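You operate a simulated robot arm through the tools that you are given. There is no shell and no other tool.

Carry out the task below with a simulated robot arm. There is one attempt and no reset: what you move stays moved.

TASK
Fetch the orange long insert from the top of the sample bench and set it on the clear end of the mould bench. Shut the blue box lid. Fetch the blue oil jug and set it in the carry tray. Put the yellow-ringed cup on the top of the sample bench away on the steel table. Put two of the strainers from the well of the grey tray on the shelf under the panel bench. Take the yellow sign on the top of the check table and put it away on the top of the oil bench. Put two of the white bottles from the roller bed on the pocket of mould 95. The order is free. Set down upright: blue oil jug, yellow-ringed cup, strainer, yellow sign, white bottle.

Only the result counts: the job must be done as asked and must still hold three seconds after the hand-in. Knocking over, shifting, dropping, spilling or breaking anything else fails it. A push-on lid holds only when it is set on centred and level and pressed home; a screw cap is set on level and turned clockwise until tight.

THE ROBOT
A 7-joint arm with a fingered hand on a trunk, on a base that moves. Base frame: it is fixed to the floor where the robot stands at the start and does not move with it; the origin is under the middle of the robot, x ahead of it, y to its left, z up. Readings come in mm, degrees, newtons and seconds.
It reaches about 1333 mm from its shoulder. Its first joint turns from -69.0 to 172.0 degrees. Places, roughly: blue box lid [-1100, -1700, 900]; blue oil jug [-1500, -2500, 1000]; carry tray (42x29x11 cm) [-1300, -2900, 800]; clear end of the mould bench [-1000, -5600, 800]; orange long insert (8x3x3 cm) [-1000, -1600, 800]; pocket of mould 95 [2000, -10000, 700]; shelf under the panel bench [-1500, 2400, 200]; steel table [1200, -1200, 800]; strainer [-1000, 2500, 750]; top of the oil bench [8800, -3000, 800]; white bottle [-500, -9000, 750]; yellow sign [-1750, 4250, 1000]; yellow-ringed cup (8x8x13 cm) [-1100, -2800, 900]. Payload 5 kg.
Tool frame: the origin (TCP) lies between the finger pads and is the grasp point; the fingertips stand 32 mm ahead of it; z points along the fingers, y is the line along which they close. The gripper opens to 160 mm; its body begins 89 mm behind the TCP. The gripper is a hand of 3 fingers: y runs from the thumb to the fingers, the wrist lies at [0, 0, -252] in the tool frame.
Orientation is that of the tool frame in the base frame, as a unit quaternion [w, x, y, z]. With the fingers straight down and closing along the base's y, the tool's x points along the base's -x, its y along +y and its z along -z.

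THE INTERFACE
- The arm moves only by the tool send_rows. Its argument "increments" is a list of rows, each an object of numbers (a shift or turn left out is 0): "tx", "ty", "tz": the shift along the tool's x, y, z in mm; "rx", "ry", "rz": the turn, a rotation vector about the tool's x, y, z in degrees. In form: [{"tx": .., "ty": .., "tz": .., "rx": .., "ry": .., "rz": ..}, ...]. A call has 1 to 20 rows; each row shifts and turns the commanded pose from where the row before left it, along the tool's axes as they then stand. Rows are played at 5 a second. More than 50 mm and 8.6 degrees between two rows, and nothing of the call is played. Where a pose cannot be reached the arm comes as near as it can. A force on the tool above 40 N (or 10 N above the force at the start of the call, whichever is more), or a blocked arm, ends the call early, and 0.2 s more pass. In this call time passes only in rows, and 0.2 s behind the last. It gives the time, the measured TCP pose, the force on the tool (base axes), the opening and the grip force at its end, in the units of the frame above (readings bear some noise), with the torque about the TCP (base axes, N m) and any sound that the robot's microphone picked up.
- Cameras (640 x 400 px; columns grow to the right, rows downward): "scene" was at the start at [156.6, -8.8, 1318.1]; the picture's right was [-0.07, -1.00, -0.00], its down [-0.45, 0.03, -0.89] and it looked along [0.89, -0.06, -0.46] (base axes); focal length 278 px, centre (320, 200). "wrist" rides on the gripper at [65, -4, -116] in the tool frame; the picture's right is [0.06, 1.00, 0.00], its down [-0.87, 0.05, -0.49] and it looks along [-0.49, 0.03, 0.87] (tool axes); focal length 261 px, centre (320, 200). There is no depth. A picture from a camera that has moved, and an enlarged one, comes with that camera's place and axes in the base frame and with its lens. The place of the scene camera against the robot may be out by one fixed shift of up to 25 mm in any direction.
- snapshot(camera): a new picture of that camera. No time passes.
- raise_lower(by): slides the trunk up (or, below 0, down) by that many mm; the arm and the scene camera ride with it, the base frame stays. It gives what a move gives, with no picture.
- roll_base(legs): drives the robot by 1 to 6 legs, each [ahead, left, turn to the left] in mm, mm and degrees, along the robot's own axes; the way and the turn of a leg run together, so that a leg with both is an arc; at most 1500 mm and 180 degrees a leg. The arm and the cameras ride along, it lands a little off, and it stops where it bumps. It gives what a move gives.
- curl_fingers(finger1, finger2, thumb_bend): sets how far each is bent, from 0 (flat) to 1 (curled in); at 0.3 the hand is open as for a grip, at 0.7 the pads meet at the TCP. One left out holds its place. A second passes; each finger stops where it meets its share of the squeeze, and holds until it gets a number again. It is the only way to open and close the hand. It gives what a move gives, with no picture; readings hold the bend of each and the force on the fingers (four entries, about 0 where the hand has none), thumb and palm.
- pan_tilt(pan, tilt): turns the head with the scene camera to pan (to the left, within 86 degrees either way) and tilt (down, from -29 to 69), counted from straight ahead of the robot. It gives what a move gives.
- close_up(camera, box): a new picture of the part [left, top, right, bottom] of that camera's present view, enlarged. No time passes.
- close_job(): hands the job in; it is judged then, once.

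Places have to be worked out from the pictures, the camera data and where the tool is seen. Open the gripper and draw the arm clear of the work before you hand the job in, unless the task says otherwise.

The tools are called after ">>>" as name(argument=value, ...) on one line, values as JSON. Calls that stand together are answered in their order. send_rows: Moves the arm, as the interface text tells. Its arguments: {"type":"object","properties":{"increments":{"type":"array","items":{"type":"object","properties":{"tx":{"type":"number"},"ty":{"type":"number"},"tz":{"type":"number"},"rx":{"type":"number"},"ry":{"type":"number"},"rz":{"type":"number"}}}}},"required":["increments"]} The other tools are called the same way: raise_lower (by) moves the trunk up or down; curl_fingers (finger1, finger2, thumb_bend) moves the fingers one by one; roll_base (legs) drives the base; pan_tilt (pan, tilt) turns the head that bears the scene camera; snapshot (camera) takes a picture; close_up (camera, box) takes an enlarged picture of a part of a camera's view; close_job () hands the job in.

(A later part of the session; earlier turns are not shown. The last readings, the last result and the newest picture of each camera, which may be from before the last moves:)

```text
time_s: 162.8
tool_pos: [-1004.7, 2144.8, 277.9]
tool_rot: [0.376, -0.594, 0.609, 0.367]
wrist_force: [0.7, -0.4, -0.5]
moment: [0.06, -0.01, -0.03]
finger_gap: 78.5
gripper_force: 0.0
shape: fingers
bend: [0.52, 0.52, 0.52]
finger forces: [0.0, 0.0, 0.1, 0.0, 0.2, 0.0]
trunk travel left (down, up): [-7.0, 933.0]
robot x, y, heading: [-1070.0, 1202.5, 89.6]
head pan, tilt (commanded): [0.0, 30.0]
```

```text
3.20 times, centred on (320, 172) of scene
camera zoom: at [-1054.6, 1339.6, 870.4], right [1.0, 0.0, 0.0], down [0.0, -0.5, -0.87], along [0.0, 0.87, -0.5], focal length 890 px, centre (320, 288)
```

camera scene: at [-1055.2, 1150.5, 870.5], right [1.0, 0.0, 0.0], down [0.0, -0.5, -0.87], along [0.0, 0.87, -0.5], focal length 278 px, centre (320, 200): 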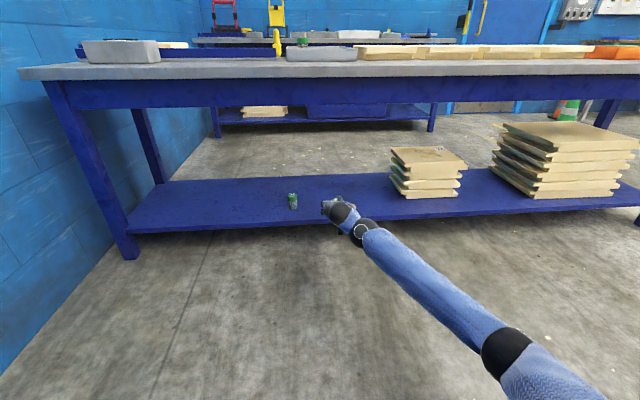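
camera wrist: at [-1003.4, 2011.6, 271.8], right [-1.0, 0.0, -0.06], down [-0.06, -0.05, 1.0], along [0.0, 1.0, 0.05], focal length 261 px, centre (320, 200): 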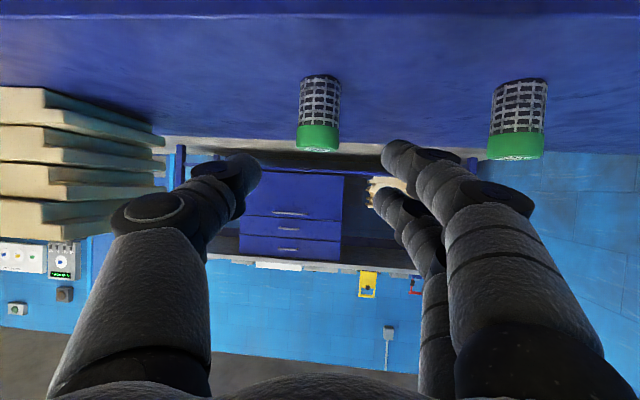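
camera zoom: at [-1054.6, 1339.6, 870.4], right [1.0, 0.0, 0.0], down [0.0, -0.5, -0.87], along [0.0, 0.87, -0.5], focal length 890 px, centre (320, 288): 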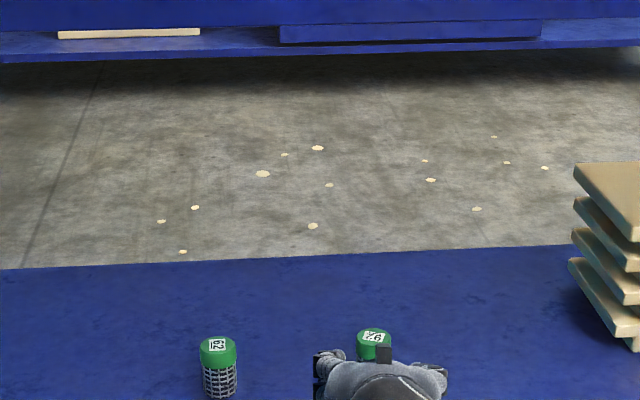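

Both strainers stand upright on the shelf. Next is the yellow sign on the check table behind this bench. First I pull the arm back and raise the trunk.

>>> send_rows(increments=[{"tx": 15, "tz": -35}, {"tx": 15, "tz": -35}, {"tx": 15, "tz": -35}, {"tx": 10, "tz": -35}])

>>> raise_lower(by=400)

>>> snapshot(camera="scene")

```text
time_s: 163.8
tool_pos: [-1003.6, 1995.0, 290.4]
tool_rot: [0.376, -0.594, 0.609, 0.368]
wrist_force: [1.2, 1.2, -0.8]
moment: [0.03, 0.0, 0.02]
finger_gap: 78.5
gripper_force: 0.0
shape: fingers
bend: [0.52, 0.52, 0.52]
finger forces: [0.1, 0.0, 0.0, 0.0, 0.0, 0.0]
trunk travel left (down, up): [-7.0, 933.0]
robot x, y, heading: [-1069.6, 1200.5, 89.7]
head pan, tilt (commanded): [0.0, 30.0]
```

```text
time_s: 167.7
tool_pos: [-1003.8, 1994.6, 691.9]
tool_rot: [0.376, -0.593, 0.61, 0.366]
wrist_force: [-0.6, 0.4, 0.6]
moment: [0.02, 0.0, -0.03]
finger_gap: 78.4
gripper_force: 0.0
shape: fingers
bend: [0.52, 0.52, 0.52]
finger forces: [0.0, 0.0, 0.1, 0.0, 0.1, 0.0]
trunk travel left (down, up): [-407.0, 533.0]
robot x, y, heading: [-1069.8, 1199.0, 89.9]
head pan, tilt (commanded): [0.0, 30.0]
```

```text
taken
camera scene: at [-1054.4, 1339.6, 1270.4], right [1.0, 0.0, 0.0], down [0.0, -0.5, -0.87], along [0.0, 0.87, -0.5], focal length 278 px, centre (320, 200)
```

scene: 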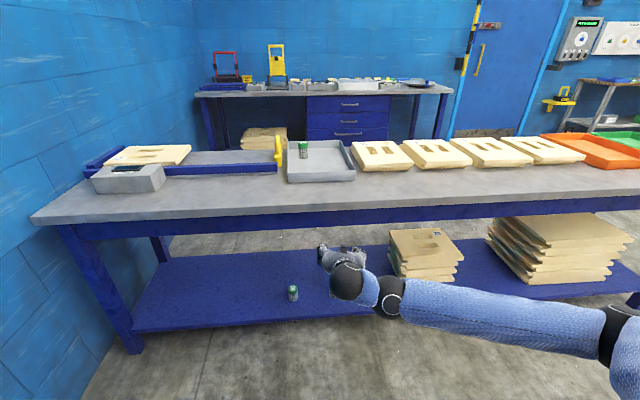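

Elbow is nicely out to the right. I raise the hand ~350 mm with the same tilt, then try bringing it to vertical.

>>> send_rows(increments=[{"tx": -39, "tz": -19.5}, {"tx": -39, "tz": -19.5}, {"tx": -39, "tz": -19.5}, {"tx": -39, "tz": -19.5}, {"tx": -39, "tz": -19.5}, {"tx": -39, "tz": -19.5}, {"tx": -39, "tz": -19.5}, {"tx": -39, "tz": -19.5}])

>>> send_rows(increments=[{"ry": 8}, {"ry": 8}, {"ry": 8}, {"ry": 8}, {"ry": 8}, {"ry": 8}, {"ry": 8}, {"ry": 7}])

>>> snapshot(camera="scene")

```text
time_s: 169.5
tool_pos: [-1003.5, 1993.3, 1044.3]
tool_rot: [0.377, -0.593, 0.61, 0.366]
wrist_force: [-0.6, 0.3, -0.1]
moment: [0.02, 0.03, 0.0]
finger_gap: 78.8
gripper_force: 0.0
shape: fingers
bend: [0.52, 0.52, 0.52]
finger forces: [0.0, 0.0, 0.0, 0.0, 0.0, 0.0]
trunk travel left (down, up): [-407.0, 533.0]
robot x, y, heading: [-1070.5, 1203.3, 89.6]
head pan, tilt (commanded): [0.0, 30.0]
```

```text
time_s: 171.3
tool_pos: [-989.8, 2000.4, 1014.2]
tool_rot: [0.356, -0.606, 0.623, 0.345]
wrist_force: [0.8, -0.2, 0.2]
moment: [0.0, 0.0, -0.03]
finger_gap: 78.6
gripper_force: 0.1
shape: fingers
bend: [0.52, 0.52, 0.52]
finger forces: [0.0, 0.0, 0.1, 0.1, 0.0, 0.0]
out of reach, approached as far as the arm can: row 1, 2, 3, 4, 5, 6, 7, 8
trunk travel left (down, up): [-407.0, 533.0]
robot x, y, heading: [-1069.1, 1200.3, 89.6]
head pan, tilt (commanded): [0.0, 30.0]
```

```text
taken
camera scene: at [-1054.5, 1339.5, 1270.4], right [1.0, 0.0, 0.0], down [0.0, -0.5, -0.87], along [0.0, 0.87, -0.5], focal length 278 px, centre (320, 200)
```

scene: 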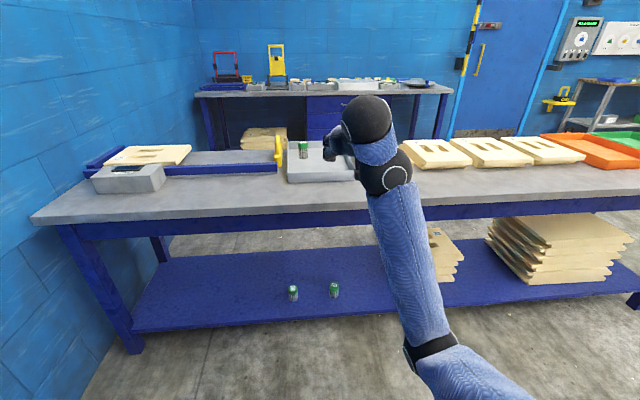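

Going up in this tilt drops the elbow. I go back down, turn the hand vertical there first (elbow out right), then raise.

>>> send_rows(increments=[{"tx": 39, "tz": 19.5}, {"tx": 39, "tz": 19.5}, {"tx": 39, "tz": 19.5}, {"tx": 39, "tz": 19.5}, {"tx": 39, "tz": 19.5}, {"tx": 39, "tz": 19.5}, {"tx": 39, "tz": 19.5}, {"tx": 20, "tz": 10}])

>>> send_rows(increments=[{"ry": 8}, {"ry": 8}, {"ry": 8}, {"ry": 8}, {"ry": 8}, {"ry": 8}, {"ry": 8}, {"ry": 5}])

>>> snapshot(camera="scene")

```text
time_s: 173.1
tool_pos: [-990.7, 1977.7, 683.3]
tool_rot: [0.355, -0.606, 0.623, 0.345]
wrist_force: [0.1, -0.6, 0.1]
moment: [0.01, 0.0, -0.03]
finger_gap: 78.9
gripper_force: 0.1
shape: fingers
bend: [0.52, 0.52, 0.52]
finger forces: [0.0, 0.1, 0.0, 0.0, 0.1, 0.0]
trunk travel left (down, up): [-407.0, 533.0]
robot x, y, heading: [-1070.1, 1201.8, 90.1]
head pan, tilt (commanded): [0.0, 30.0]
```

```text
time_s: 174.9
tool_pos: [-983.7, 1972.5, 666.7]
tool_rot: [0.17, -0.678, 0.696, 0.165]
wrist_force: [-0.1, 0.0, -0.2]
moment: [0.0, 0.03, 0.01]
finger_gap: 79.2
gripper_force: 0.2
shape: fingers
bend: [0.52, 0.52, 0.52]
finger forces: [0.0, 0.1, 0.0, 0.0, 0.0, 0.1]
out of reach, approached as far as the arm can: row 4, 5, 6, 7, 8
trunk travel left (down, up): [-407.0, 533.0]
robot x, y, heading: [-1068.6, 1200.5, 89.6]
head pan, tilt (commanded): [0.0, 30.0]
```

```text
taken
camera scene: at [-1054.6, 1339.5, 1270.4], right [1.0, 0.0, 0.0], down [0.0, -0.5, -0.87], along [0.0, 0.87, -0.5], focal length 278 px, centre (320, 200)
```

scene: 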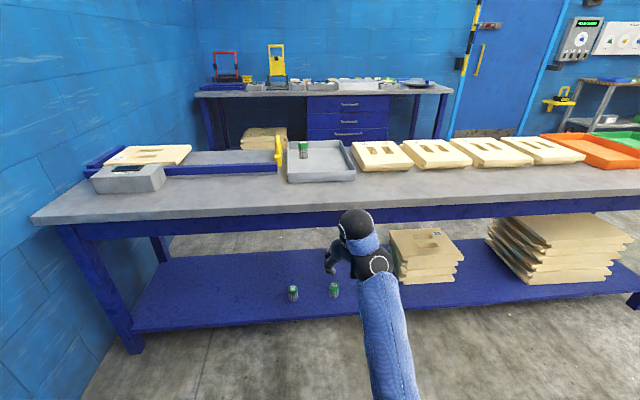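

The IK keeps choosing the elbow-low branch. I'll turn the robot to face the open aisle (+x), stretch the arm out nearly straight, put the hand vertical there, and retract so that the elbow must fold the other way.

>>> roll_base(legs=[[0, 0, -90]])

>>> snapshot(camera="scene")

```text
time_s: 179.1
tool_pos: [-301.1, 1100.3, 666.3]
tool_rot: [0.238, 0.022, 0.971, -0.005]
wrist_force: [0.2, -0.6, -0.3]
moment: [-0.02, 0.03, -0.01]
finger_gap: 78.9
gripper_force: 0.2
shape: fingers
bend: [0.52, 0.52, 0.52]
finger forces: [0.1, 0.1, 0.0, 0.0, 0.1, 0.0]
trunk travel left (down, up): [-407.0, 533.0]
robot x, y, heading: [-1067.1, 1197.2, -1.2]
head pan, tilt (commanded): [0.0, 30.0]
```

```text
taken
camera scene: at [-914.5, 1195.6, 1270.4], right [-0.02, -1.0, 0.0], down [-0.5, 0.01, -0.87], along [0.87, -0.02, -0.5], focal length 278 px, centre (320, 200)
```

scene: 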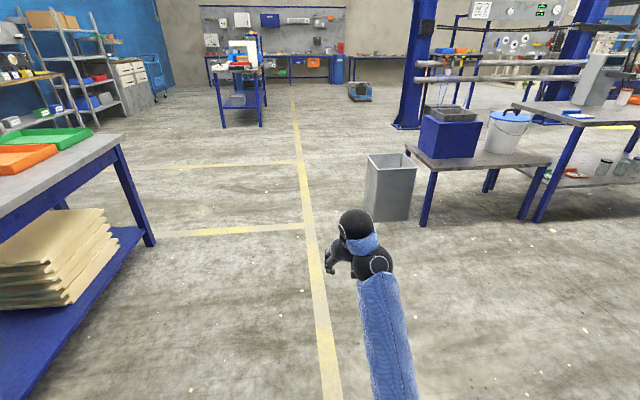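

Free aisle ahead. I extend the hand 330 mm forward, then rotate to vertical and look at the elbow.

>>> send_rows(increments=[{"tx": -38, "tz": 20}, {"tx": -38, "tz": 20}, {"tx": -38, "tz": 20}, {"tx": -38, "tz": 20}, {"tx": -38, "tz": 20}, {"tx": -38, "tz": 20}, {"tx": -38, "tz": 20}, {"tx": -28, "tz": 15}, {"ry": 7}, {"ry": 7}, {"ry": 7}, {"ry": 6.5}])

>>> snapshot(camera="scene")

```text
time_s: 181.7
tool_pos: [29.9, 1086.6, 664.2]
tool_rot: [-0.002, 0.023, 1.0, 0.0]
wrist_force: [-0.4, -0.2, 0.1]
moment: [0.02, -0.01, 0.02]
finger_gap: 79.0
gripper_force: 0.0
shape: fingers
bend: [0.52, 0.52, 0.52]
finger forces: [0.1, 0.0, 0.0, 0.1, 0.1, 0.1]
trunk travel left (down, up): [-407.0, 533.0]
robot x, y, heading: [-1072.4, 1202.6, -1.0]
head pan, tilt (commanded): [0.0, 30.0]
```

```text
taken
camera scene: at [-914.7, 1195.7, 1270.4], right [-0.02, -1.0, 0.0], down [-0.5, 0.01, -0.87], along [0.87, -0.02, -0.5], focal length 278 px, centre (320, 200)
```

scene: 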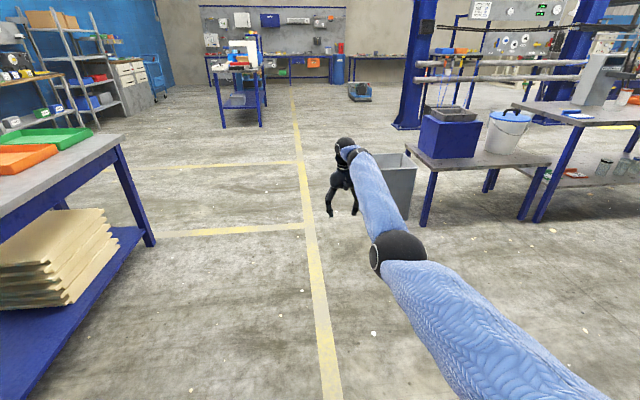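

The hand is vertical at 1100 mm reach with the elbow level with the wrist. I now raise it vertically in small steps to see if the elbow follows upward.

>>> send_rows(increments=[{"tz": -25}, {"tz": -25}, {"tz": -25}, {"tz": -25}, {"tz": -25}, {"tz": -25}])

>>> snapshot(camera="scene")

```text
time_s: 183.1
tool_pos: [31.6, 1086.9, 815.6]
tool_rot: [-0.001, 0.023, 1.0, -0.001]
wrist_force: [-0.2, -0.4, 0.0]
moment: [0.0, 0.0, 0.02]
finger_gap: 79.2
gripper_force: 0.1
shape: fingers
bend: [0.52, 0.52, 0.52]
finger forces: [0.0, 0.1, 0.0, 0.0, 0.0, 0.0]
trunk travel left (down, up): [-407.0, 533.0]
robot x, y, heading: [-1071.4, 1200.2, -1.0]
head pan, tilt (commanded): [0.0, 30.0]
```

```text
taken
camera scene: at [-914.7, 1195.6, 1270.4], right [-0.02, -1.0, 0.0], down [-0.5, 0.01, -0.87], along [0.87, -0.02, -0.5], focal length 278 px, centre (320, 200)
```

scene: 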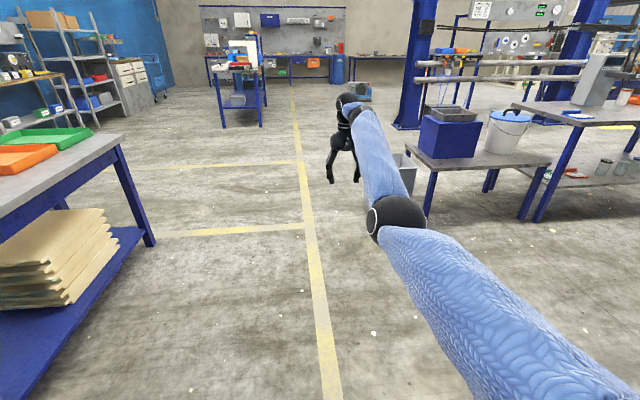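

It tracks. Continue: raise another 150 mm, then retract horizontally.

>>> send_rows(increments=[{"tz": -25}, {"tz": -25}, {"tz": -25}, {"tz": -25}, {"tz": -25}, {"tz": -25}, {"tx": 25}, {"tx": 25}, {"tx": 25}, {"tx": 25}])

>>> snapshot(camera="scene")

```text
time_s: 185.3
tool_pos: [-2.0, 1098.4, 962.4]
tool_rot: [-0.002, 0.022, 1.0, 0.0]
wrist_force: [0.3, -0.5, -0.8]
moment: [0.01, 0.0, 0.02]
finger_gap: 79.3
gripper_force: 0.0
shape: fingers
bend: [0.52, 0.52, 0.52]
finger forces: [0.0, 0.0, 0.0, 0.1, 0.2, 0.0]
out of reach, approached as far as the arm can: row 8, 9, 10
trunk travel left (down, up): [-407.0, 533.0]
robot x, y, heading: [-1072.4, 1201.6, -1.0]
head pan, tilt (commanded): [0.0, 30.0]
```

```text
taken
camera scene: at [-914.2, 1195.8, 1270.4], right [-0.02, -1.0, 0.0], down [-0.5, 0.01, -0.87], along [0.87, -0.02, -0.5], focal length 278 px, centre (320, 200)
```

scene: 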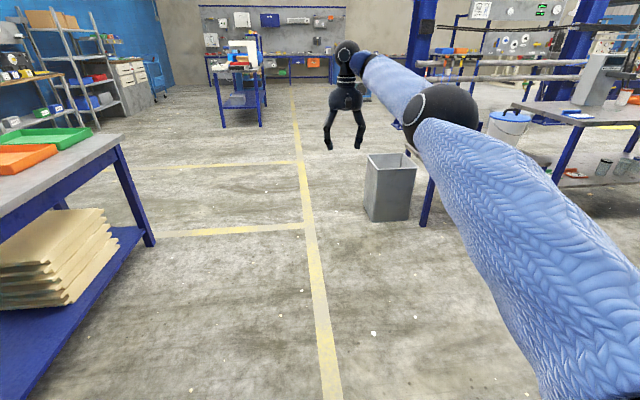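

The elbow swung out to the right. I move the hand left by 150 mm and up a little to let the forearm come in from the side, as at the start.

>>> send_rows(increments=[{"ty": 25}, {"ty": 25}, {"ty": 25}, {"ty": 25}, {"ty": 25}, {"ty": 25}, {"tx": 25}, {"tx": 25}, {"tx": 25}, {"tx": 25}])

>>> snapshot(camera="scene")

```text
time_s: 187.5
tool_pos: [-35.5, 1257.0, 964.4]
tool_rot: [-0.001, 0.023, 1.0, 0.001]
wrist_force: [-0.2, 0.2, -0.3]
moment: [0.0, 0.03, -0.04]
finger_gap: 79.1
gripper_force: 0.1
shape: fingers
bend: [0.52, 0.52, 0.52]
finger forces: [0.1, 0.1, 0.0, 0.1, 0.1, 0.0]
out of reach, approached as far as the arm can: row 8, 9, 10
trunk travel left (down, up): [-407.0, 533.0]
robot x, y, heading: [-1072.3, 1198.8, -1.4]
head pan, tilt (commanded): [0.0, 30.0]
```

```text
taken
camera scene: at [-914.3, 1195.5, 1270.4], right [-0.02, -1.0, 0.0], down [-0.5, 0.01, -0.87], along [0.87, -0.02, -0.5], focal length 278 px, centre (320, 200)
```

scene: 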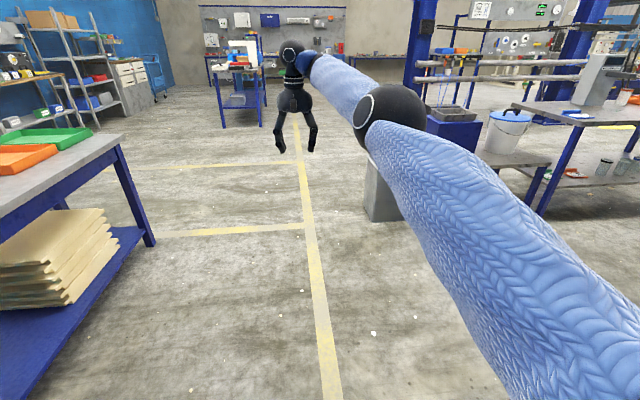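

Progress. I try raising the hand further (rel. height like at the start) and then retracting.

>>> send_rows(increments=[{"tz": -20}, {"tz": -20}, {"tz": -20}, {"tz": -20}, {"tz": -20}, {"tz": -20}])

>>> send_rows(increments=[{"tx": 15}, {"tx": 15}, {"tx": 15}, {"tx": 15}])

>>> snapshot(camera="scene")

```text
time_s: 188.9
tool_pos: [-36.5, 1256.3, 1083.1]
tool_rot: [-0.001, 0.023, 1.0, 0.0]
wrist_force: [0.3, 0.2, 0.0]
moment: [0.03, 0.0, -0.03]
finger_gap: 78.9
gripper_force: 0.0
shape: fingers
bend: [0.52, 0.52, 0.52]
finger forces: [0.0, 0.0, 0.0, 0.1, 0.0, 0.0]
trunk travel left (down, up): [-407.0, 533.0]
robot x, y, heading: [-1071.3, 1200.1, -1.1]
head pan, tilt (commanded): [0.0, 30.0]
```

```text
time_s: 189.9
tool_pos: [-44.2, 1266.7, 1087.2]
tool_rot: [-0.001, 0.023, 1.0, 0.0]
wrist_force: [0.1, 0.5, 0.1]
moment: [0.02, -0.02, -0.01]
finger_gap: 79.1
gripper_force: 0.1
shape: fingers
bend: [0.52, 0.52, 0.52]
finger forces: [0.0, 0.1, 0.0, 0.1, 0.0, 0.0]
out of reach, approached as far as the arm can: row 1, 2, 3, 4
trunk travel left (down, up): [-407.0, 533.0]
robot x, y, heading: [-1069.7, 1201.1, -1.2]
head pan, tilt (commanded): [0.0, 30.0]
```

```text
taken
camera scene: at [-914.3, 1195.5, 1270.4], right [-0.02, -1.0, 0.0], down [-0.5, 0.01, -0.87], along [0.87, -0.02, -0.5], focal length 278 px, centre (320, 200)
```

scene: 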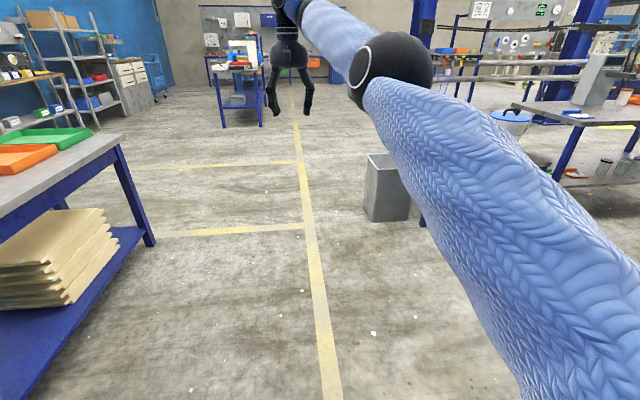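

The elbow needs to go further right/up. I tilt the hand 32° sideways (pointing left-down), which favours the forearm coming from the right, then retract.

>>> send_rows(increments=[{"rx": -8}, {"rx": -8}, {"rx": -8}, {"rx": -8}, {"tx": 20}, {"tx": 20}, {"tx": 20}, {"tx": 20}, {"tx": 20}, {"tx": 20}])

>>> snapshot(camera="scene")

```text
time_s: 192.1
tool_pos: [-44.3, 1287.6, 1096.4]
tool_rot: [0.006, 0.022, 0.961, 0.275]
wrist_force: [1.1, 0.1, -0.4]
moment: [0.0, 0.0, 0.02]
finger_gap: 79.1
gripper_force: 0.0
shape: fingers
bend: [0.52, 0.52, 0.52]
finger forces: [0.0, 0.0, 0.0, 0.0, 0.0, 0.0]
out of reach, approached as far as the arm can: row 3, 5, 6, 7, 8, 9, 10
trunk travel left (down, up): [-407.0, 533.0]
robot x, y, heading: [-1069.5, 1201.0, -1.2]
head pan, tilt (commanded): [0.0, 30.0]
```

```text
taken
camera scene: at [-914.3, 1195.5, 1270.4], right [-0.02, -1.0, 0.0], down [-0.5, 0.01, -0.87], along [0.87, -0.02, -0.5], focal length 278 px, centre (320, 200)
```

scene: 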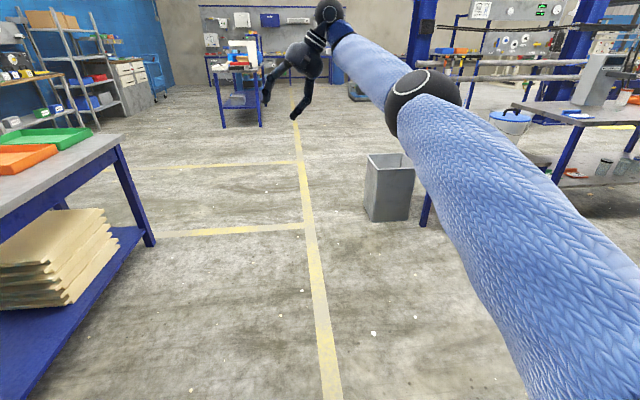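

Retracting here is stuck against a joint limit. Instead I'll work with a high trunk and the hand low relative to the shoulder, where a vertical hand is comfortable. I untilt and lower the hand first.

>>> send_rows(increments=[{"rx": 8}, {"rx": 8}, {"rx": 8}, {"rx": 8}, {"tz": 30}, {"tz": 30}, {"tz": 30}, {"tz": 30}, {"tz": 30}, {"tz": 30}, {"tz": 30}, {"tz": 30}, {"tz": 30}, {"tz": 30}, {"tz": 30}, {"tz": 30}, {"tz": 30}])

>>> raise_lower(by=400)

>>> snapshot(camera="scene")

```text
time_s: 195.7
tool_pos: [-44.5, 1286.4, 705.3]
tool_rot: [0.0, 0.022, 1.0, 0.0]
wrist_force: [-0.3, -0.1, -0.3]
moment: [-0.01, -0.03, 0.02]
finger_gap: 79.2
gripper_force: 0.0
shape: fingers
bend: [0.52, 0.52, 0.52]
finger forces: [0.0, 0.0, 0.0, 0.0, 0.0, 0.0]
trunk travel left (down, up): [-407.0, 533.0]
robot x, y, heading: [-1068.8, 1201.3, -1.3]
head pan, tilt (commanded): [0.0, 30.0]
```

```text
time_s: 199.6
tool_pos: [-45.4, 1286.8, 1105.6]
tool_rot: [0.0, 0.023, 1.0, 0.0]
wrist_force: [-0.5, -0.2, 0.3]
moment: [0.04, -0.04, 0.0]
finger_gap: 79.2
gripper_force: 0.1
shape: fingers
bend: [0.52, 0.52, 0.52]
finger forces: [0.1, 0.0, 0.0, 0.0, 0.0, 0.1]
trunk travel left (down, up): [-807.0, 133.0]
robot x, y, heading: [-1071.0, 1202.7, -0.9]
head pan, tilt (commanded): [0.0, 30.0]
```

```text
taken
camera scene: at [-914.0, 1195.6, 1670.4], right [-0.02, -1.0, 0.0], down [-0.5, 0.01, -0.87], along [0.87, -0.02, -0.5], focal length 278 px, centre (320, 200)
```

scene: 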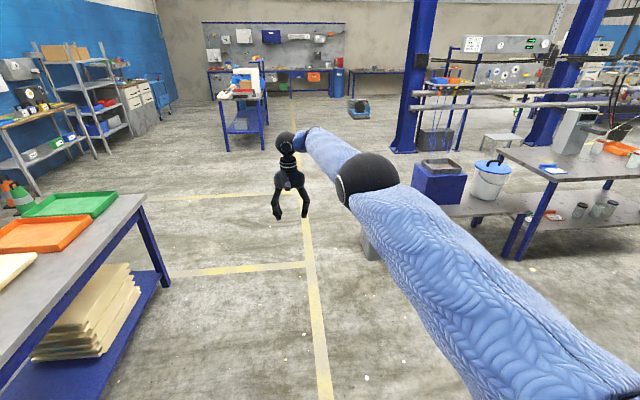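

Elbow is level with the wrist and to the right. I try retracting horizontally from here.

>>> send_rows(increments=[{"tx": 20}, {"tx": 20}, {"tx": 20}, {"tx": 20}, {"tx": 20}, {"tx": 20}, {"tx": 20}, {"tx": 20}, {"tx": 20}, {"tx": 20}])

>>> snapshot(camera="scene")

```text
time_s: 201.8
tool_pos: [-55.9, 1288.0, 1106.0]
tool_rot: [-0.001, 0.023, 1.0, 0.0]
wrist_force: [-0.7, 0.6, 0.2]
moment: [-0.03, 0.0, -0.04]
finger_gap: 79.1
gripper_force: 0.0
shape: fingers
bend: [0.52, 0.52, 0.52]
finger forces: [0.0, 0.0, 0.0, 0.0, 0.0, 0.0]
out of reach, approached as far as the arm can: row 1, 2, 3, 4, 5, 6, 7, 8, 9, 10
trunk travel left (down, up): [-807.0, 133.0]
robot x, y, heading: [-1066.6, 1202.2, -1.5]
head pan, tilt (commanded): [0.0, 30.0]
```

```text
taken
camera scene: at [-914.1, 1195.6, 1670.4], right [-0.02, -1.0, 0.0], down [-0.5, 0.01, -0.87], along [0.87, -0.02, -0.5], focal length 278 px, centre (320, 200)
```

scene: 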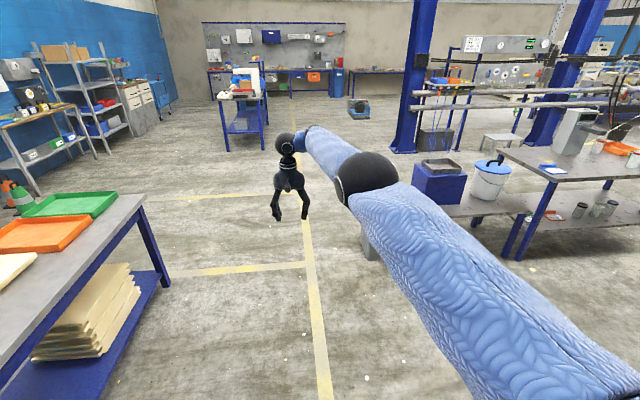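

Only 10 mm. The elbow now looks higher than the wrist, so perhaps the hand-roll joint is at its limit. I test by rolling the hand a bit and retrying the retract.

>>> send_rows(increments=[{"rz": -8}, {"rz": -8}, {"rz": -8}, {"rz": -8}, {"tx": 15, "ty": 10}, {"tx": 15, "ty": 10}, {"tx": 15, "ty": 10}])

```text
time_s: 203.4
tool_pos: [-54.1, 1286.6, 1105.8]
tool_rot: [-0.001, -0.253, 0.968, -0.001]
wrist_force: [-0.7, -0.5, -0.4]
moment: [-0.02, -0.04, 0.01]
finger_gap: 79.1
gripper_force: 0.0
shape: fingers
bend: [0.52, 0.52, 0.52]
finger forces: [0.0, 0.1, 0.0, 0.1, 0.0, 0.0]
out of reach, approached as far as the arm can: row 5, 6, 7
trunk travel left (down, up): [-807.0, 133.0]
robot x, y, heading: [-1070.9, 1204.4, -1.2]
head pan, tilt (commanded): [0.0, 30.0]
```

Not the roll joint. I undo the roll and test with the hand tilted forward 24° instead.

>>> send_rows(increments=[{"rz": 8}, {"rz": 8}, {"rz": 8}, {"rz": 8}, {"ry": -8}, {"ry": -8}, {"ry": -8}, {"tx": 18, "tz": -8}, {"tx": 18, "tz": -8}, {"tx": 18, "tz": -8}, {"tx": 18, "tz": -8}, {"tx": 18, "tz": -8}])

>>> snapshot(camera="scene")

```text
time_s: 206.2
tool_pos: [-115.8, 1251.1, 1179.4]
tool_rot: [0.253, 0.04, 0.967, -0.019]
wrist_force: [-0.2, 0.1, 0.0]
moment: [0.0, 0.01, 0.03]
finger_gap: 78.9
gripper_force: 0.0
shape: fingers
bend: [0.52, 0.52, 0.52]
finger forces: [0.1, 0.1, 0.0, 0.0, 0.1, 0.0]
out of reach, approached as far as the arm can: row 5
trunk travel left (down, up): [-807.0, 133.0]
robot x, y, heading: [-1064.9, 1199.5, -0.9]
head pan, tilt (commanded): [0.0, 30.0]
stopped in row 12: the arm was blocked; the commanded pose is now the measured one
```

```text
taken
camera scene: at [-913.3, 1195.2, 1670.3], right [-0.02, -1.0, 0.0], down [-0.5, 0.01, -0.87], along [0.87, -0.02, -0.5], focal length 278 px, centre (320, 200)
```

scene: 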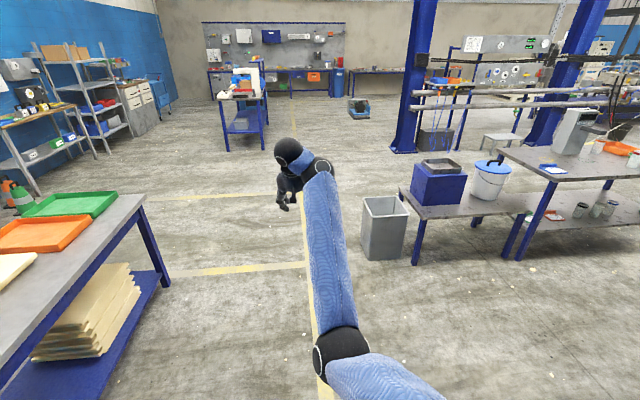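

The IK flipped to the elbow-low branch again. The branch with the elbow out right appeared when retracting from a low extended pose with a 63° tilt; I recreate that: extend low first.

>>> send_rows(increments=[{"tx": -6, "tz": 43}, {"tx": -6, "tz": 43}, {"tx": -6, "tz": 43}, {"tx": -6, "tz": 43}, {"tx": -6, "tz": 43}, {"ry": -6.8}, {"ry": -6.8}, {"ry": -6.8}, {"ry": -6.8}, {"ry": -6.8}])

>>> snapshot(camera="scene")

```text
time_s: 208.4
tool_pos: [12.2, 1240.5, 1004.8]
tool_rot: [0.523, 0.031, 0.851, -0.027]
wrist_force: [-0.5, 0.2, 0.2]
moment: [0.0, -0.02, -0.05]
finger_gap: 79.4
gripper_force: 0.1
shape: fingers
bend: [0.52, 0.52, 0.52]
finger forces: [0.1, 0.0, 0.0, 0.0, 0.0, 0.0]
trunk travel left (down, up): [-807.0, 133.0]
robot x, y, heading: [-1068.9, 1199.2, -1.1]
head pan, tilt (commanded): [0.0, 30.0]
```

```text
taken
camera scene: at [-914.0, 1195.3, 1670.4], right [-0.02, -1.0, 0.0], down [-0.5, 0.01, -0.87], along [0.87, -0.02, -0.5], focal length 278 px, centre (320, 200)
```

scene: 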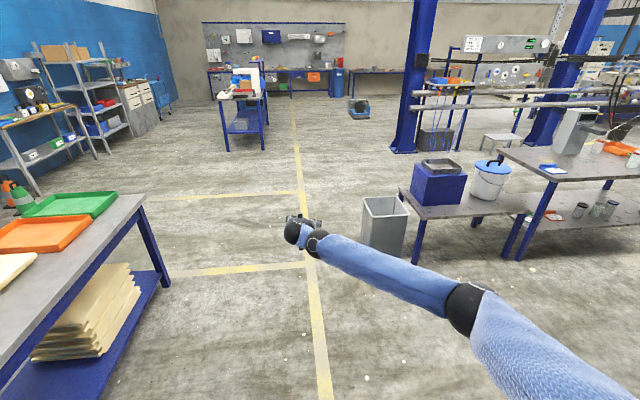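

Elbow is out right again. Now I retract low and then bring the hand to vertical.

>>> send_rows(increments=[{"tx": 27.5, "tz": -32.5}, {"tx": 27.5, "tz": -32.5}, {"tx": 27.5, "tz": -32.5}, {"tx": 27.5, "tz": -32.5}, {"tx": 27.5, "tz": -32.5}, {"tx": 27.5, "tz": -32.5}, {"ry": 7}, {"ry": 7}, {"ry": 7}, {"ry": 7}, {"ry": 7}, {"ry": 7}, {"ry": 7}, {"ry": 7}, {"ry": 7}])

>>> snapshot(camera="scene")

```text
time_s: 211.6
tool_pos: [-236.4, 1262.0, 946.4]
tool_rot: [0.061, 0.039, 0.997, -0.01]
wrist_force: [0.6, -0.3, -0.3]
moment: [0.01, -0.04, 0.02]
finger_gap: 79.1
gripper_force: 0.0
shape: fingers
bend: [0.52, 0.52, 0.52]
finger forces: [0.1, 0.0, 0.0, 0.1, 0.0, 0.0]
out of reach, approached as far as the arm can: row 15
trunk travel left (down, up): [-807.0, 133.0]
robot x, y, heading: [-1070.2, 1203.7, -1.3]
head pan, tilt (commanded): [0.0, 30.0]
```

```text
taken
camera scene: at [-914.7, 1195.1, 1670.5], right [-0.02, -1.0, 0.0], down [-0.5, 0.01, -0.87], along [0.87, -0.02, -0.5], focal length 278 px, centre (320, 200)
```

scene: 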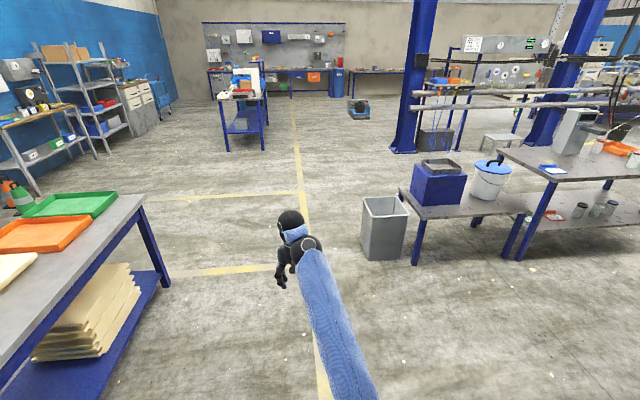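

This posture (high trunk, hand low relative to the shoulder) allows a near-vertical hand. I raise the trunk to its maximum and drive along the aisle toward the right end of the panel bench.

>>> raise_lower(by=130)

>>> roll_base(legs=[[1300, 0, 0], [900, 0, 0]])

>>> pan_tilt(pan=80, tilt=20)

>>> snapshot(camera="scene")

```text
time_s: 213.2
tool_pos: [-235.2, 1261.8, 1076.3]
tool_rot: [0.063, 0.041, 0.997, -0.01]
wrist_force: [0.8, 0.2, 0.3]
moment: [-0.03, -0.01, 0.0]
finger_gap: 79.1
gripper_force: 0.1
shape: fingers
bend: [0.52, 0.52, 0.52]
finger forces: [0.1, 0.0, 0.0, 0.0, 0.0, 0.0]
trunk travel left (down, up): [-937.0, 3.0]
robot x, y, heading: [-1070.4, 1200.9, -1.2]
head pan, tilt (commanded): [0.0, 30.0]
```

```text
time_s: 224.0
tool_pos: [1955.4, 1187.5, 1076.5]
tool_rot: [0.063, 0.045, 0.997, -0.01]
wrist_force: [-0.2, 0.0, 0.5]
moment: [0.02, 0.0, -0.02]
finger_gap: 79.0
gripper_force: 0.1
shape: fingers
bend: [0.52, 0.52, 0.52]
finger forces: [0.0, 0.1, 0.0, 0.0, 0.1, 0.1]
trunk travel left (down, up): [-937.0, 3.0]
robot x, y, heading: [1122.6, 1135.3, -1.8]
head pan, tilt (commanded): [0.0, 30.0]
```

```text
time_s: 225.5
tool_pos: [1955.0, 1187.7, 1077.8]
tool_rot: [0.062, 0.045, 0.997, -0.009]
wrist_force: [-0.2, -0.4, -0.2]
moment: [-0.02, 0.01, -0.02]
finger_gap: 79.1
gripper_force: 0.1
shape: fingers
bend: [0.52, 0.52, 0.52]
finger forces: [0.1, 0.0, 0.0, 0.0, 0.0, 0.1]
trunk travel left (down, up): [-937.0, 3.0]
robot x, y, heading: [1120.9, 1131.5, -1.6]
head pan, tilt (commanded): [80.0, 20.0]
```

```text
taken
camera scene: at [1205.1, 1221.7, 1816.5], right [0.98, -0.2, 0.0], down [-0.07, -0.33, -0.94], along [0.19, 0.92, -0.34], focal length 278 px, centre (320, 200)
```

scene: 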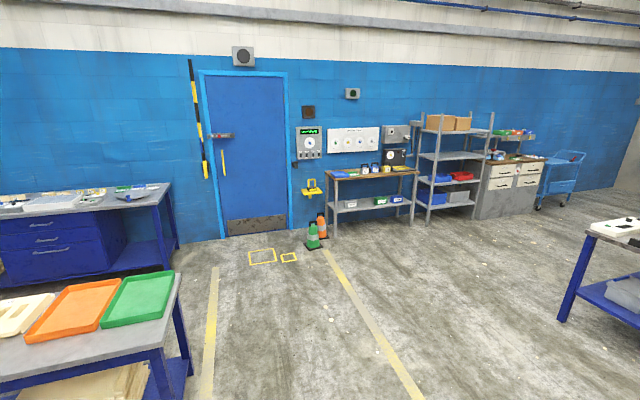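

The way around the bench's right end is clear. I slide left (+y) 2200 mm, then look again.

>>> roll_base(legs=[[60, 1200, 0], [0, 1000, 0]])

>>> snapshot(camera="scene")

```text
time_s: 236.3
tool_pos: [2063.3, 3377.1, 1076.6]
tool_rot: [0.063, 0.038, 0.997, -0.009]
wrist_force: [-0.1, 0.0, -0.1]
moment: [-0.03, 0.04, -0.01]
finger_gap: 79.0
gripper_force: 0.1
shape: fingers
bend: [0.52, 0.52, 0.52]
finger forces: [0.1, 0.1, 0.1, 0.1, 0.0, 0.1]
trunk travel left (down, up): [-937.0, 3.0]
robot x, y, heading: [1229.2, 3311.2, -1.2]
head pan, tilt (commanded): [80.0, 20.0]
```

```text
taken
camera scene: at [1312.1, 3399.8, 1816.5], right [0.98, -0.19, 0.0], down [-0.07, -0.34, -0.94], along [0.18, 0.92, -0.34], focal length 278 px, centre (320, 200)
```

scene: 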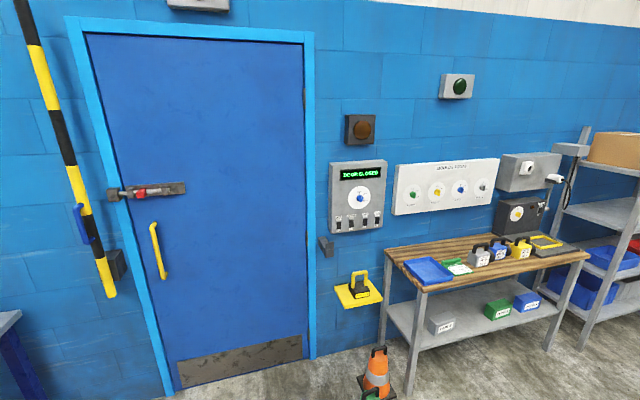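

Clear around here. I turn left to face down the aisle between the panel bench and the check table (heading ≈185°) and look ahead.

>>> roll_base(legs=[[0, 0, 100], [0, 0, 86]])

>>> pan_tilt(pan=0, tilt=25)

>>> snapshot(camera="scene")

```text
time_s: 244.6
tool_pos: [404.8, 3169.6, 1076.3]
tool_rot: [-0.006, 0.998, 0.009, -0.062]
wrist_force: [0.0, -0.2, 0.5]
moment: [-0.03, -0.02, 0.0]
finger_gap: 79.3
gripper_force: 0.1
shape: fingers
bend: [0.52, 0.52, 0.52]
finger forces: [0.0, 0.0, 0.0, 0.0, 0.1, 0.1]
trunk travel left (down, up): [-937.0, 3.0]
robot x, y, heading: [1225.9, 3312.6, -175.6]
head pan, tilt (commanded): [80.0, 20.0]
```

```text
time_s: 246.1
tool_pos: [405.7, 3169.3, 1075.4]
tool_rot: [-0.006, 0.998, 0.01, -0.063]
wrist_force: [0.5, 0.4, 0.6]
moment: [0.0, 0.01, 0.0]
finger_gap: 79.2
gripper_force: 0.2
shape: fingers
bend: [0.52, 0.52, 0.52]
finger forces: [0.0, 0.0, 0.1, 0.0, 0.1, 0.0]
trunk travel left (down, up): [-937.0, 3.0]
robot x, y, heading: [1228.7, 3311.4, -175.8]
head pan, tilt (commanded): [0.0, 25.0]
```

```text
taken
camera scene: at [1101.8, 3297.9, 1808.4], right [-0.08, 1.0, 0.0], down [0.42, 0.03, -0.91], along [-0.9, -0.07, -0.42], focal length 278 px, centre (320, 200)
```

scene: 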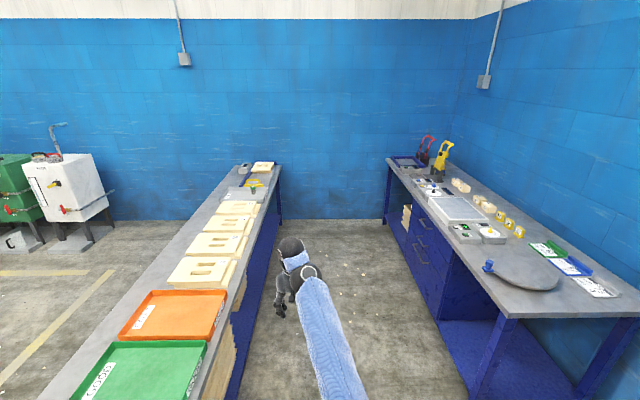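

I can see down the aisle; the yellow sign and a red one stand at the far end of the check table. Zooming in.

>>> close_up(camera="scene", box=[370, 115, 530, 245])

```text
3.08 times, centred on (450, 180) of scene
camera zoom: at [1101.8, 3297.9, 1808.4], right [-0.08, 1.0, 0.0], down [0.42, 0.03, -0.91], along [-0.9, -0.07, -0.42], focal length 856 px, centre (-80, 262)
```

zoom: 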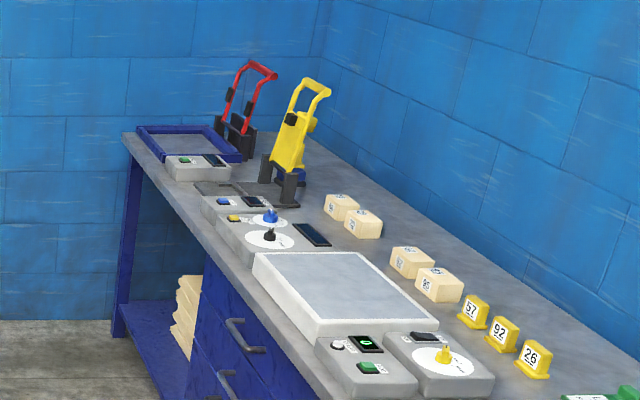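

The sign is a yellow board with a carrying handle, at about (−1700, 4300). I centre the robot in the aisle and drive down it.

>>> roll_base(legs=[[0, -180, 0], [1200, 0, 0], [1050, 0, 0]])

>>> snapshot(camera="scene")

```text
time_s: 258.2
tool_pos: [-1844.2, 3184.5, 1076.7]
tool_rot: [-0.006, 0.998, 0.008, -0.063]
wrist_force: [-0.5, -0.8, 0.1]
moment: [0.04, -0.01, -0.02]
finger_gap: 79.1
gripper_force: 0.1
shape: fingers
bend: [0.52, 0.52, 0.52]
finger forces: [0.0, 0.0, 0.1, 0.0, 0.0, 0.0]
trunk travel left (down, up): [-937.0, 3.0]
robot x, y, heading: [-1017.8, 3324.8, -175.8]
head pan, tilt (commanded): [0.0, 25.0]
```

```text
taken
camera scene: at [-1147.0, 3312.1, 1808.4], right [-0.07, 1.0, 0.0], down [0.42, 0.03, -0.91], along [-0.9, -0.07, -0.42], focal length 278 px, centre (320, 200)
```

scene: 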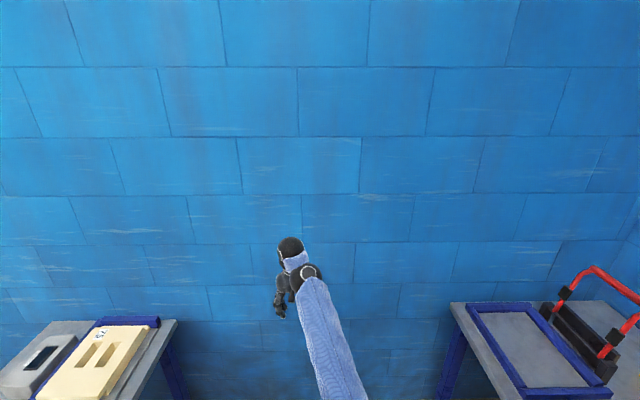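

I look to the right toward the sign.

>>> pan_tilt(pan=-55, tilt=35)

>>> snapshot(camera="scene")

>>> close_up(camera="scene", box=[120, 60, 400, 260])

```text
time_s: 259.5
tool_pos: [-1843.8, 3185.3, 1077.0]
tool_rot: [-0.006, 0.998, 0.008, -0.062]
wrist_force: [-0.3, 1.0, 0.3]
moment: [-0.01, -0.02, 0.02]
finger_gap: 79.0
gripper_force: 0.0
shape: fingers
bend: [0.52, 0.52, 0.52]
finger forces: [0.0, 0.0, 0.0, 0.0, 0.0, 0.0]
trunk travel left (down, up): [-937.0, 3.0]
robot x, y, heading: [-1018.0, 3324.6, -176.1]
head pan, tilt (commanded): [-55.0, 35.0]
```

```text
taken
camera scene: at [-1110.5, 3387.1, 1792.7], right [0.77, 0.63, 0.0], down [0.36, -0.44, -0.82], along [-0.52, 0.63, -0.57], focal length 278 px, centre (320, 200)
```

scene: 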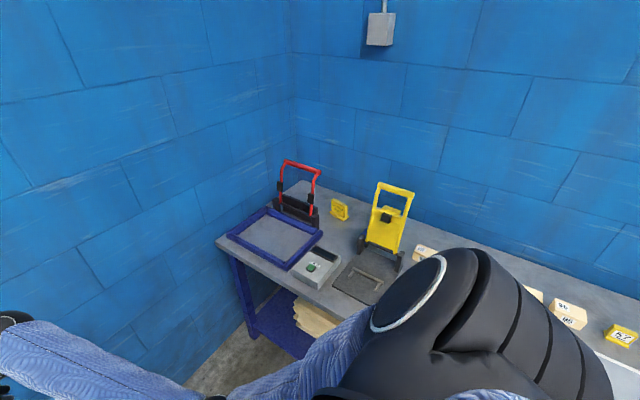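

```text
2.00 times, centred on (260, 160) of scene
camera zoom: at [-1110.5, 3387.1, 1792.7], right [0.77, 0.63, 0.0], down [0.36, -0.44, -0.82], along [-0.52, 0.63, -0.57], focal length 556 px, centre (440, 280)
```

zoom: 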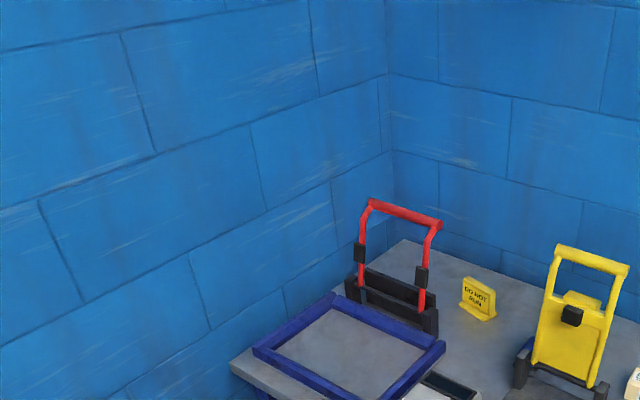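

There is a small yellow sign ("DO NOT RUN") standing between the red frame and the yellow clamp — that matches the given location. I move back toward the panel bench for clearance and turn right to face the check table.

>>> roll_base(legs=[[0, 200, 0], [0, 0, -89]])

>>> pan_tilt(pan=25, tilt=30)

>>> snapshot(camera="scene")

```text
time_s: 264.9
tool_pos: [-1146.5, 3948.7, 1077.5]
tool_rot: [-0.049, 0.713, -0.699, -0.04]
wrist_force: [0.7, -0.2, 1.0]
moment: [0.01, 0.0, -0.01]
finger_gap: 79.2
gripper_force: 0.0
shape: fingers
bend: [0.52, 0.52, 0.52]
finger forces: [0.1, 0.1, 0.0, 0.0, 0.0, 0.1]
trunk travel left (down, up): [-937.0, 3.0]
robot x, y, heading: [-1004.4, 3125.0, 94.6]
head pan, tilt (commanded): [-55.0, 35.0]
```

```text
time_s: 266.4
tool_pos: [-1146.8, 3947.9, 1077.0]
tool_rot: [-0.049, 0.713, -0.698, -0.04]
wrist_force: [0.3, 0.1, 0.5]
moment: [0.04, 0.01, 0.01]
finger_gap: 79.2
gripper_force: 0.1
shape: fingers
bend: [0.52, 0.52, 0.52]
finger forces: [0.0, 0.1, 0.1, 0.0, 0.0, 0.0]
trunk travel left (down, up): [-937.0, 3.0]
robot x, y, heading: [-1007.2, 3128.6, 94.6]
head pan, tilt (commanded): [25.0, 30.0]
```

```text
taken
camera scene: at [-1038.0, 3250.7, 1800.4], right [0.87, 0.49, 0.0], down [0.25, -0.44, -0.87], along [-0.43, 0.75, -0.5], focal length 278 px, centre (320, 200)
```

scene: 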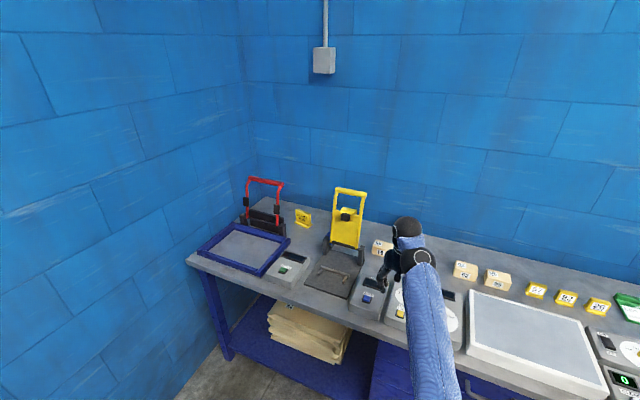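

Let me use the wrist camera as well to gauge the table height.

>>> snapshot(camera="wrist")

>>> close_up(camera="scene", box=[220, 160, 400, 290])

```text
taken
camera wrist: at [-1143.6, 3869.1, 1183.7], right [-1.0, -0.08, -0.02], down [-0.08, 0.8, 0.6], along [-0.03, 0.59, -0.8], focal length 261 px, centre (320, 200)
```

wrist: 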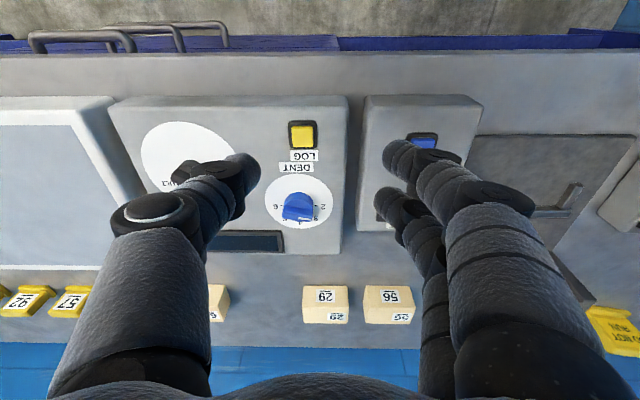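

```text
3.08 times, centred on (310, 225) of scene
camera zoom: at [-1038.0, 3250.7, 1800.4], right [0.87, 0.49, 0.0], down [0.25, -0.44, -0.87], along [-0.43, 0.75, -0.5], focal length 856 px, centre (351, 123)
```

zoom: 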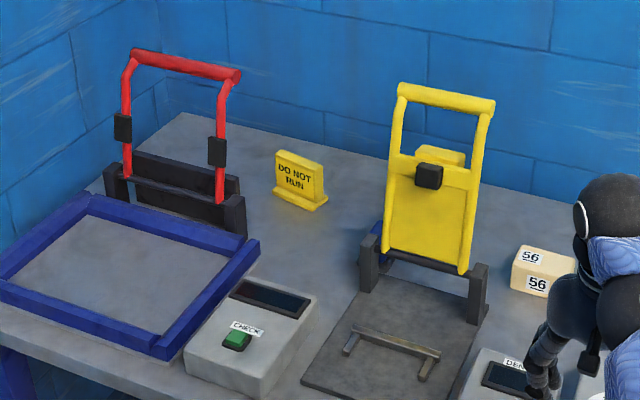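

The sign stands at about (−1800, 4365), top near z≈945, board facing me, in the gap between the red frame and the yellow clamp. I'll grip it across its thickness from above. First I straighten the hand and roll it −90°.

>>> send_rows(increments=[{"tz": 15}, {"tz": 15}, {"ry": 3.6}, {"ry": 3.6}, {"rz": -8.4}, {"rz": -8.4}, {"rz": -8.4}, {"rz": -8.4}, {"rz": -8.4}, {"rz": -8.4}, {"rz": -8.4}, {"rz": -8.4}, {"rz": -8.4}, {"rz": -8.4}])

>>> roll_base(legs=[[0, 560, 0]])

>>> snapshot(camera="scene")

>>> snapshot(camera="wrist")

```text
time_s: 269.4
tool_pos: [-1139.2, 3967.0, 1031.6]
tool_rot: [-0.003, 0.999, -0.048, 0.014]
wrist_force: [-0.2, -0.6, -0.8]
moment: [0.0, 0.0, 0.01]
finger_gap: 79.2
gripper_force: 0.0
shape: fingers
bend: [0.52, 0.52, 0.52]
finger forces: [0.0, 0.1, 0.1, 0.0, 0.0, 0.0]
out of reach, approached as far as the arm can: row 4
trunk travel left (down, up): [-937.0, 3.0]
robot x, y, heading: [-1007.4, 3125.9, 94.5]
head pan, tilt (commanded): [25.0, 30.0]
```

```text
time_s: 272.6
tool_pos: [-1692.8, 3922.6, 1030.8]
tool_rot: [-0.003, 0.999, -0.049, 0.016]
wrist_force: [-0.1, 0.6, -0.8]
moment: [0.02, -0.01, 0.02]
finger_gap: 79.2
gripper_force: 0.0
shape: fingers
bend: [0.52, 0.52, 0.52]
finger forces: [0.1, 0.0, 0.1, 0.0, 0.1, 0.0]
trunk travel left (down, up): [-937.0, 3.0]
robot x, y, heading: [-1557.1, 3077.9, 94.6]
head pan, tilt (commanded): [25.0, 30.0]
```

```text
taken
camera scene: at [-1590.3, 3207.3, 1800.4], right [0.87, 0.49, 0.0], down [0.25, -0.44, -0.87], along [-0.43, 0.75, -0.5], focal length 278 px, centre (320, 200)
```

scene: 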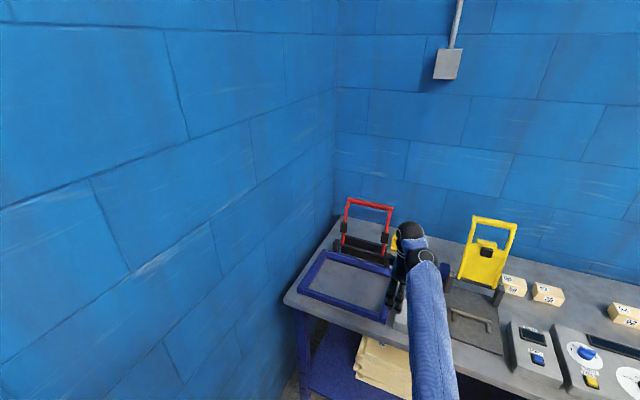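

```text
taken
camera wrist: at [-1630.6, 3919.7, 1149.7], right [-0.03, -1.0, -0.01], down [-0.89, 0.03, 0.46], along [-0.46, 0.02, -0.89], focal length 261 px, centre (320, 200)
```

wrist: 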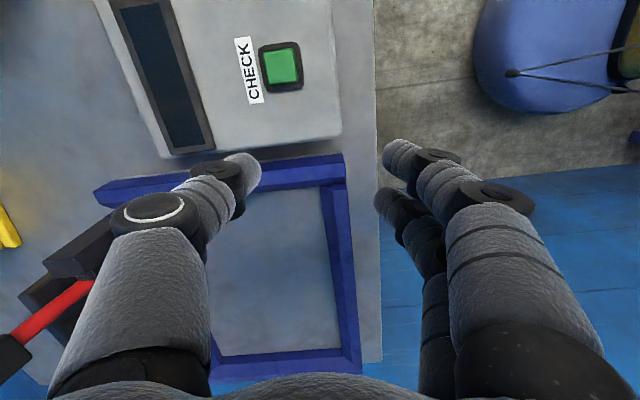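

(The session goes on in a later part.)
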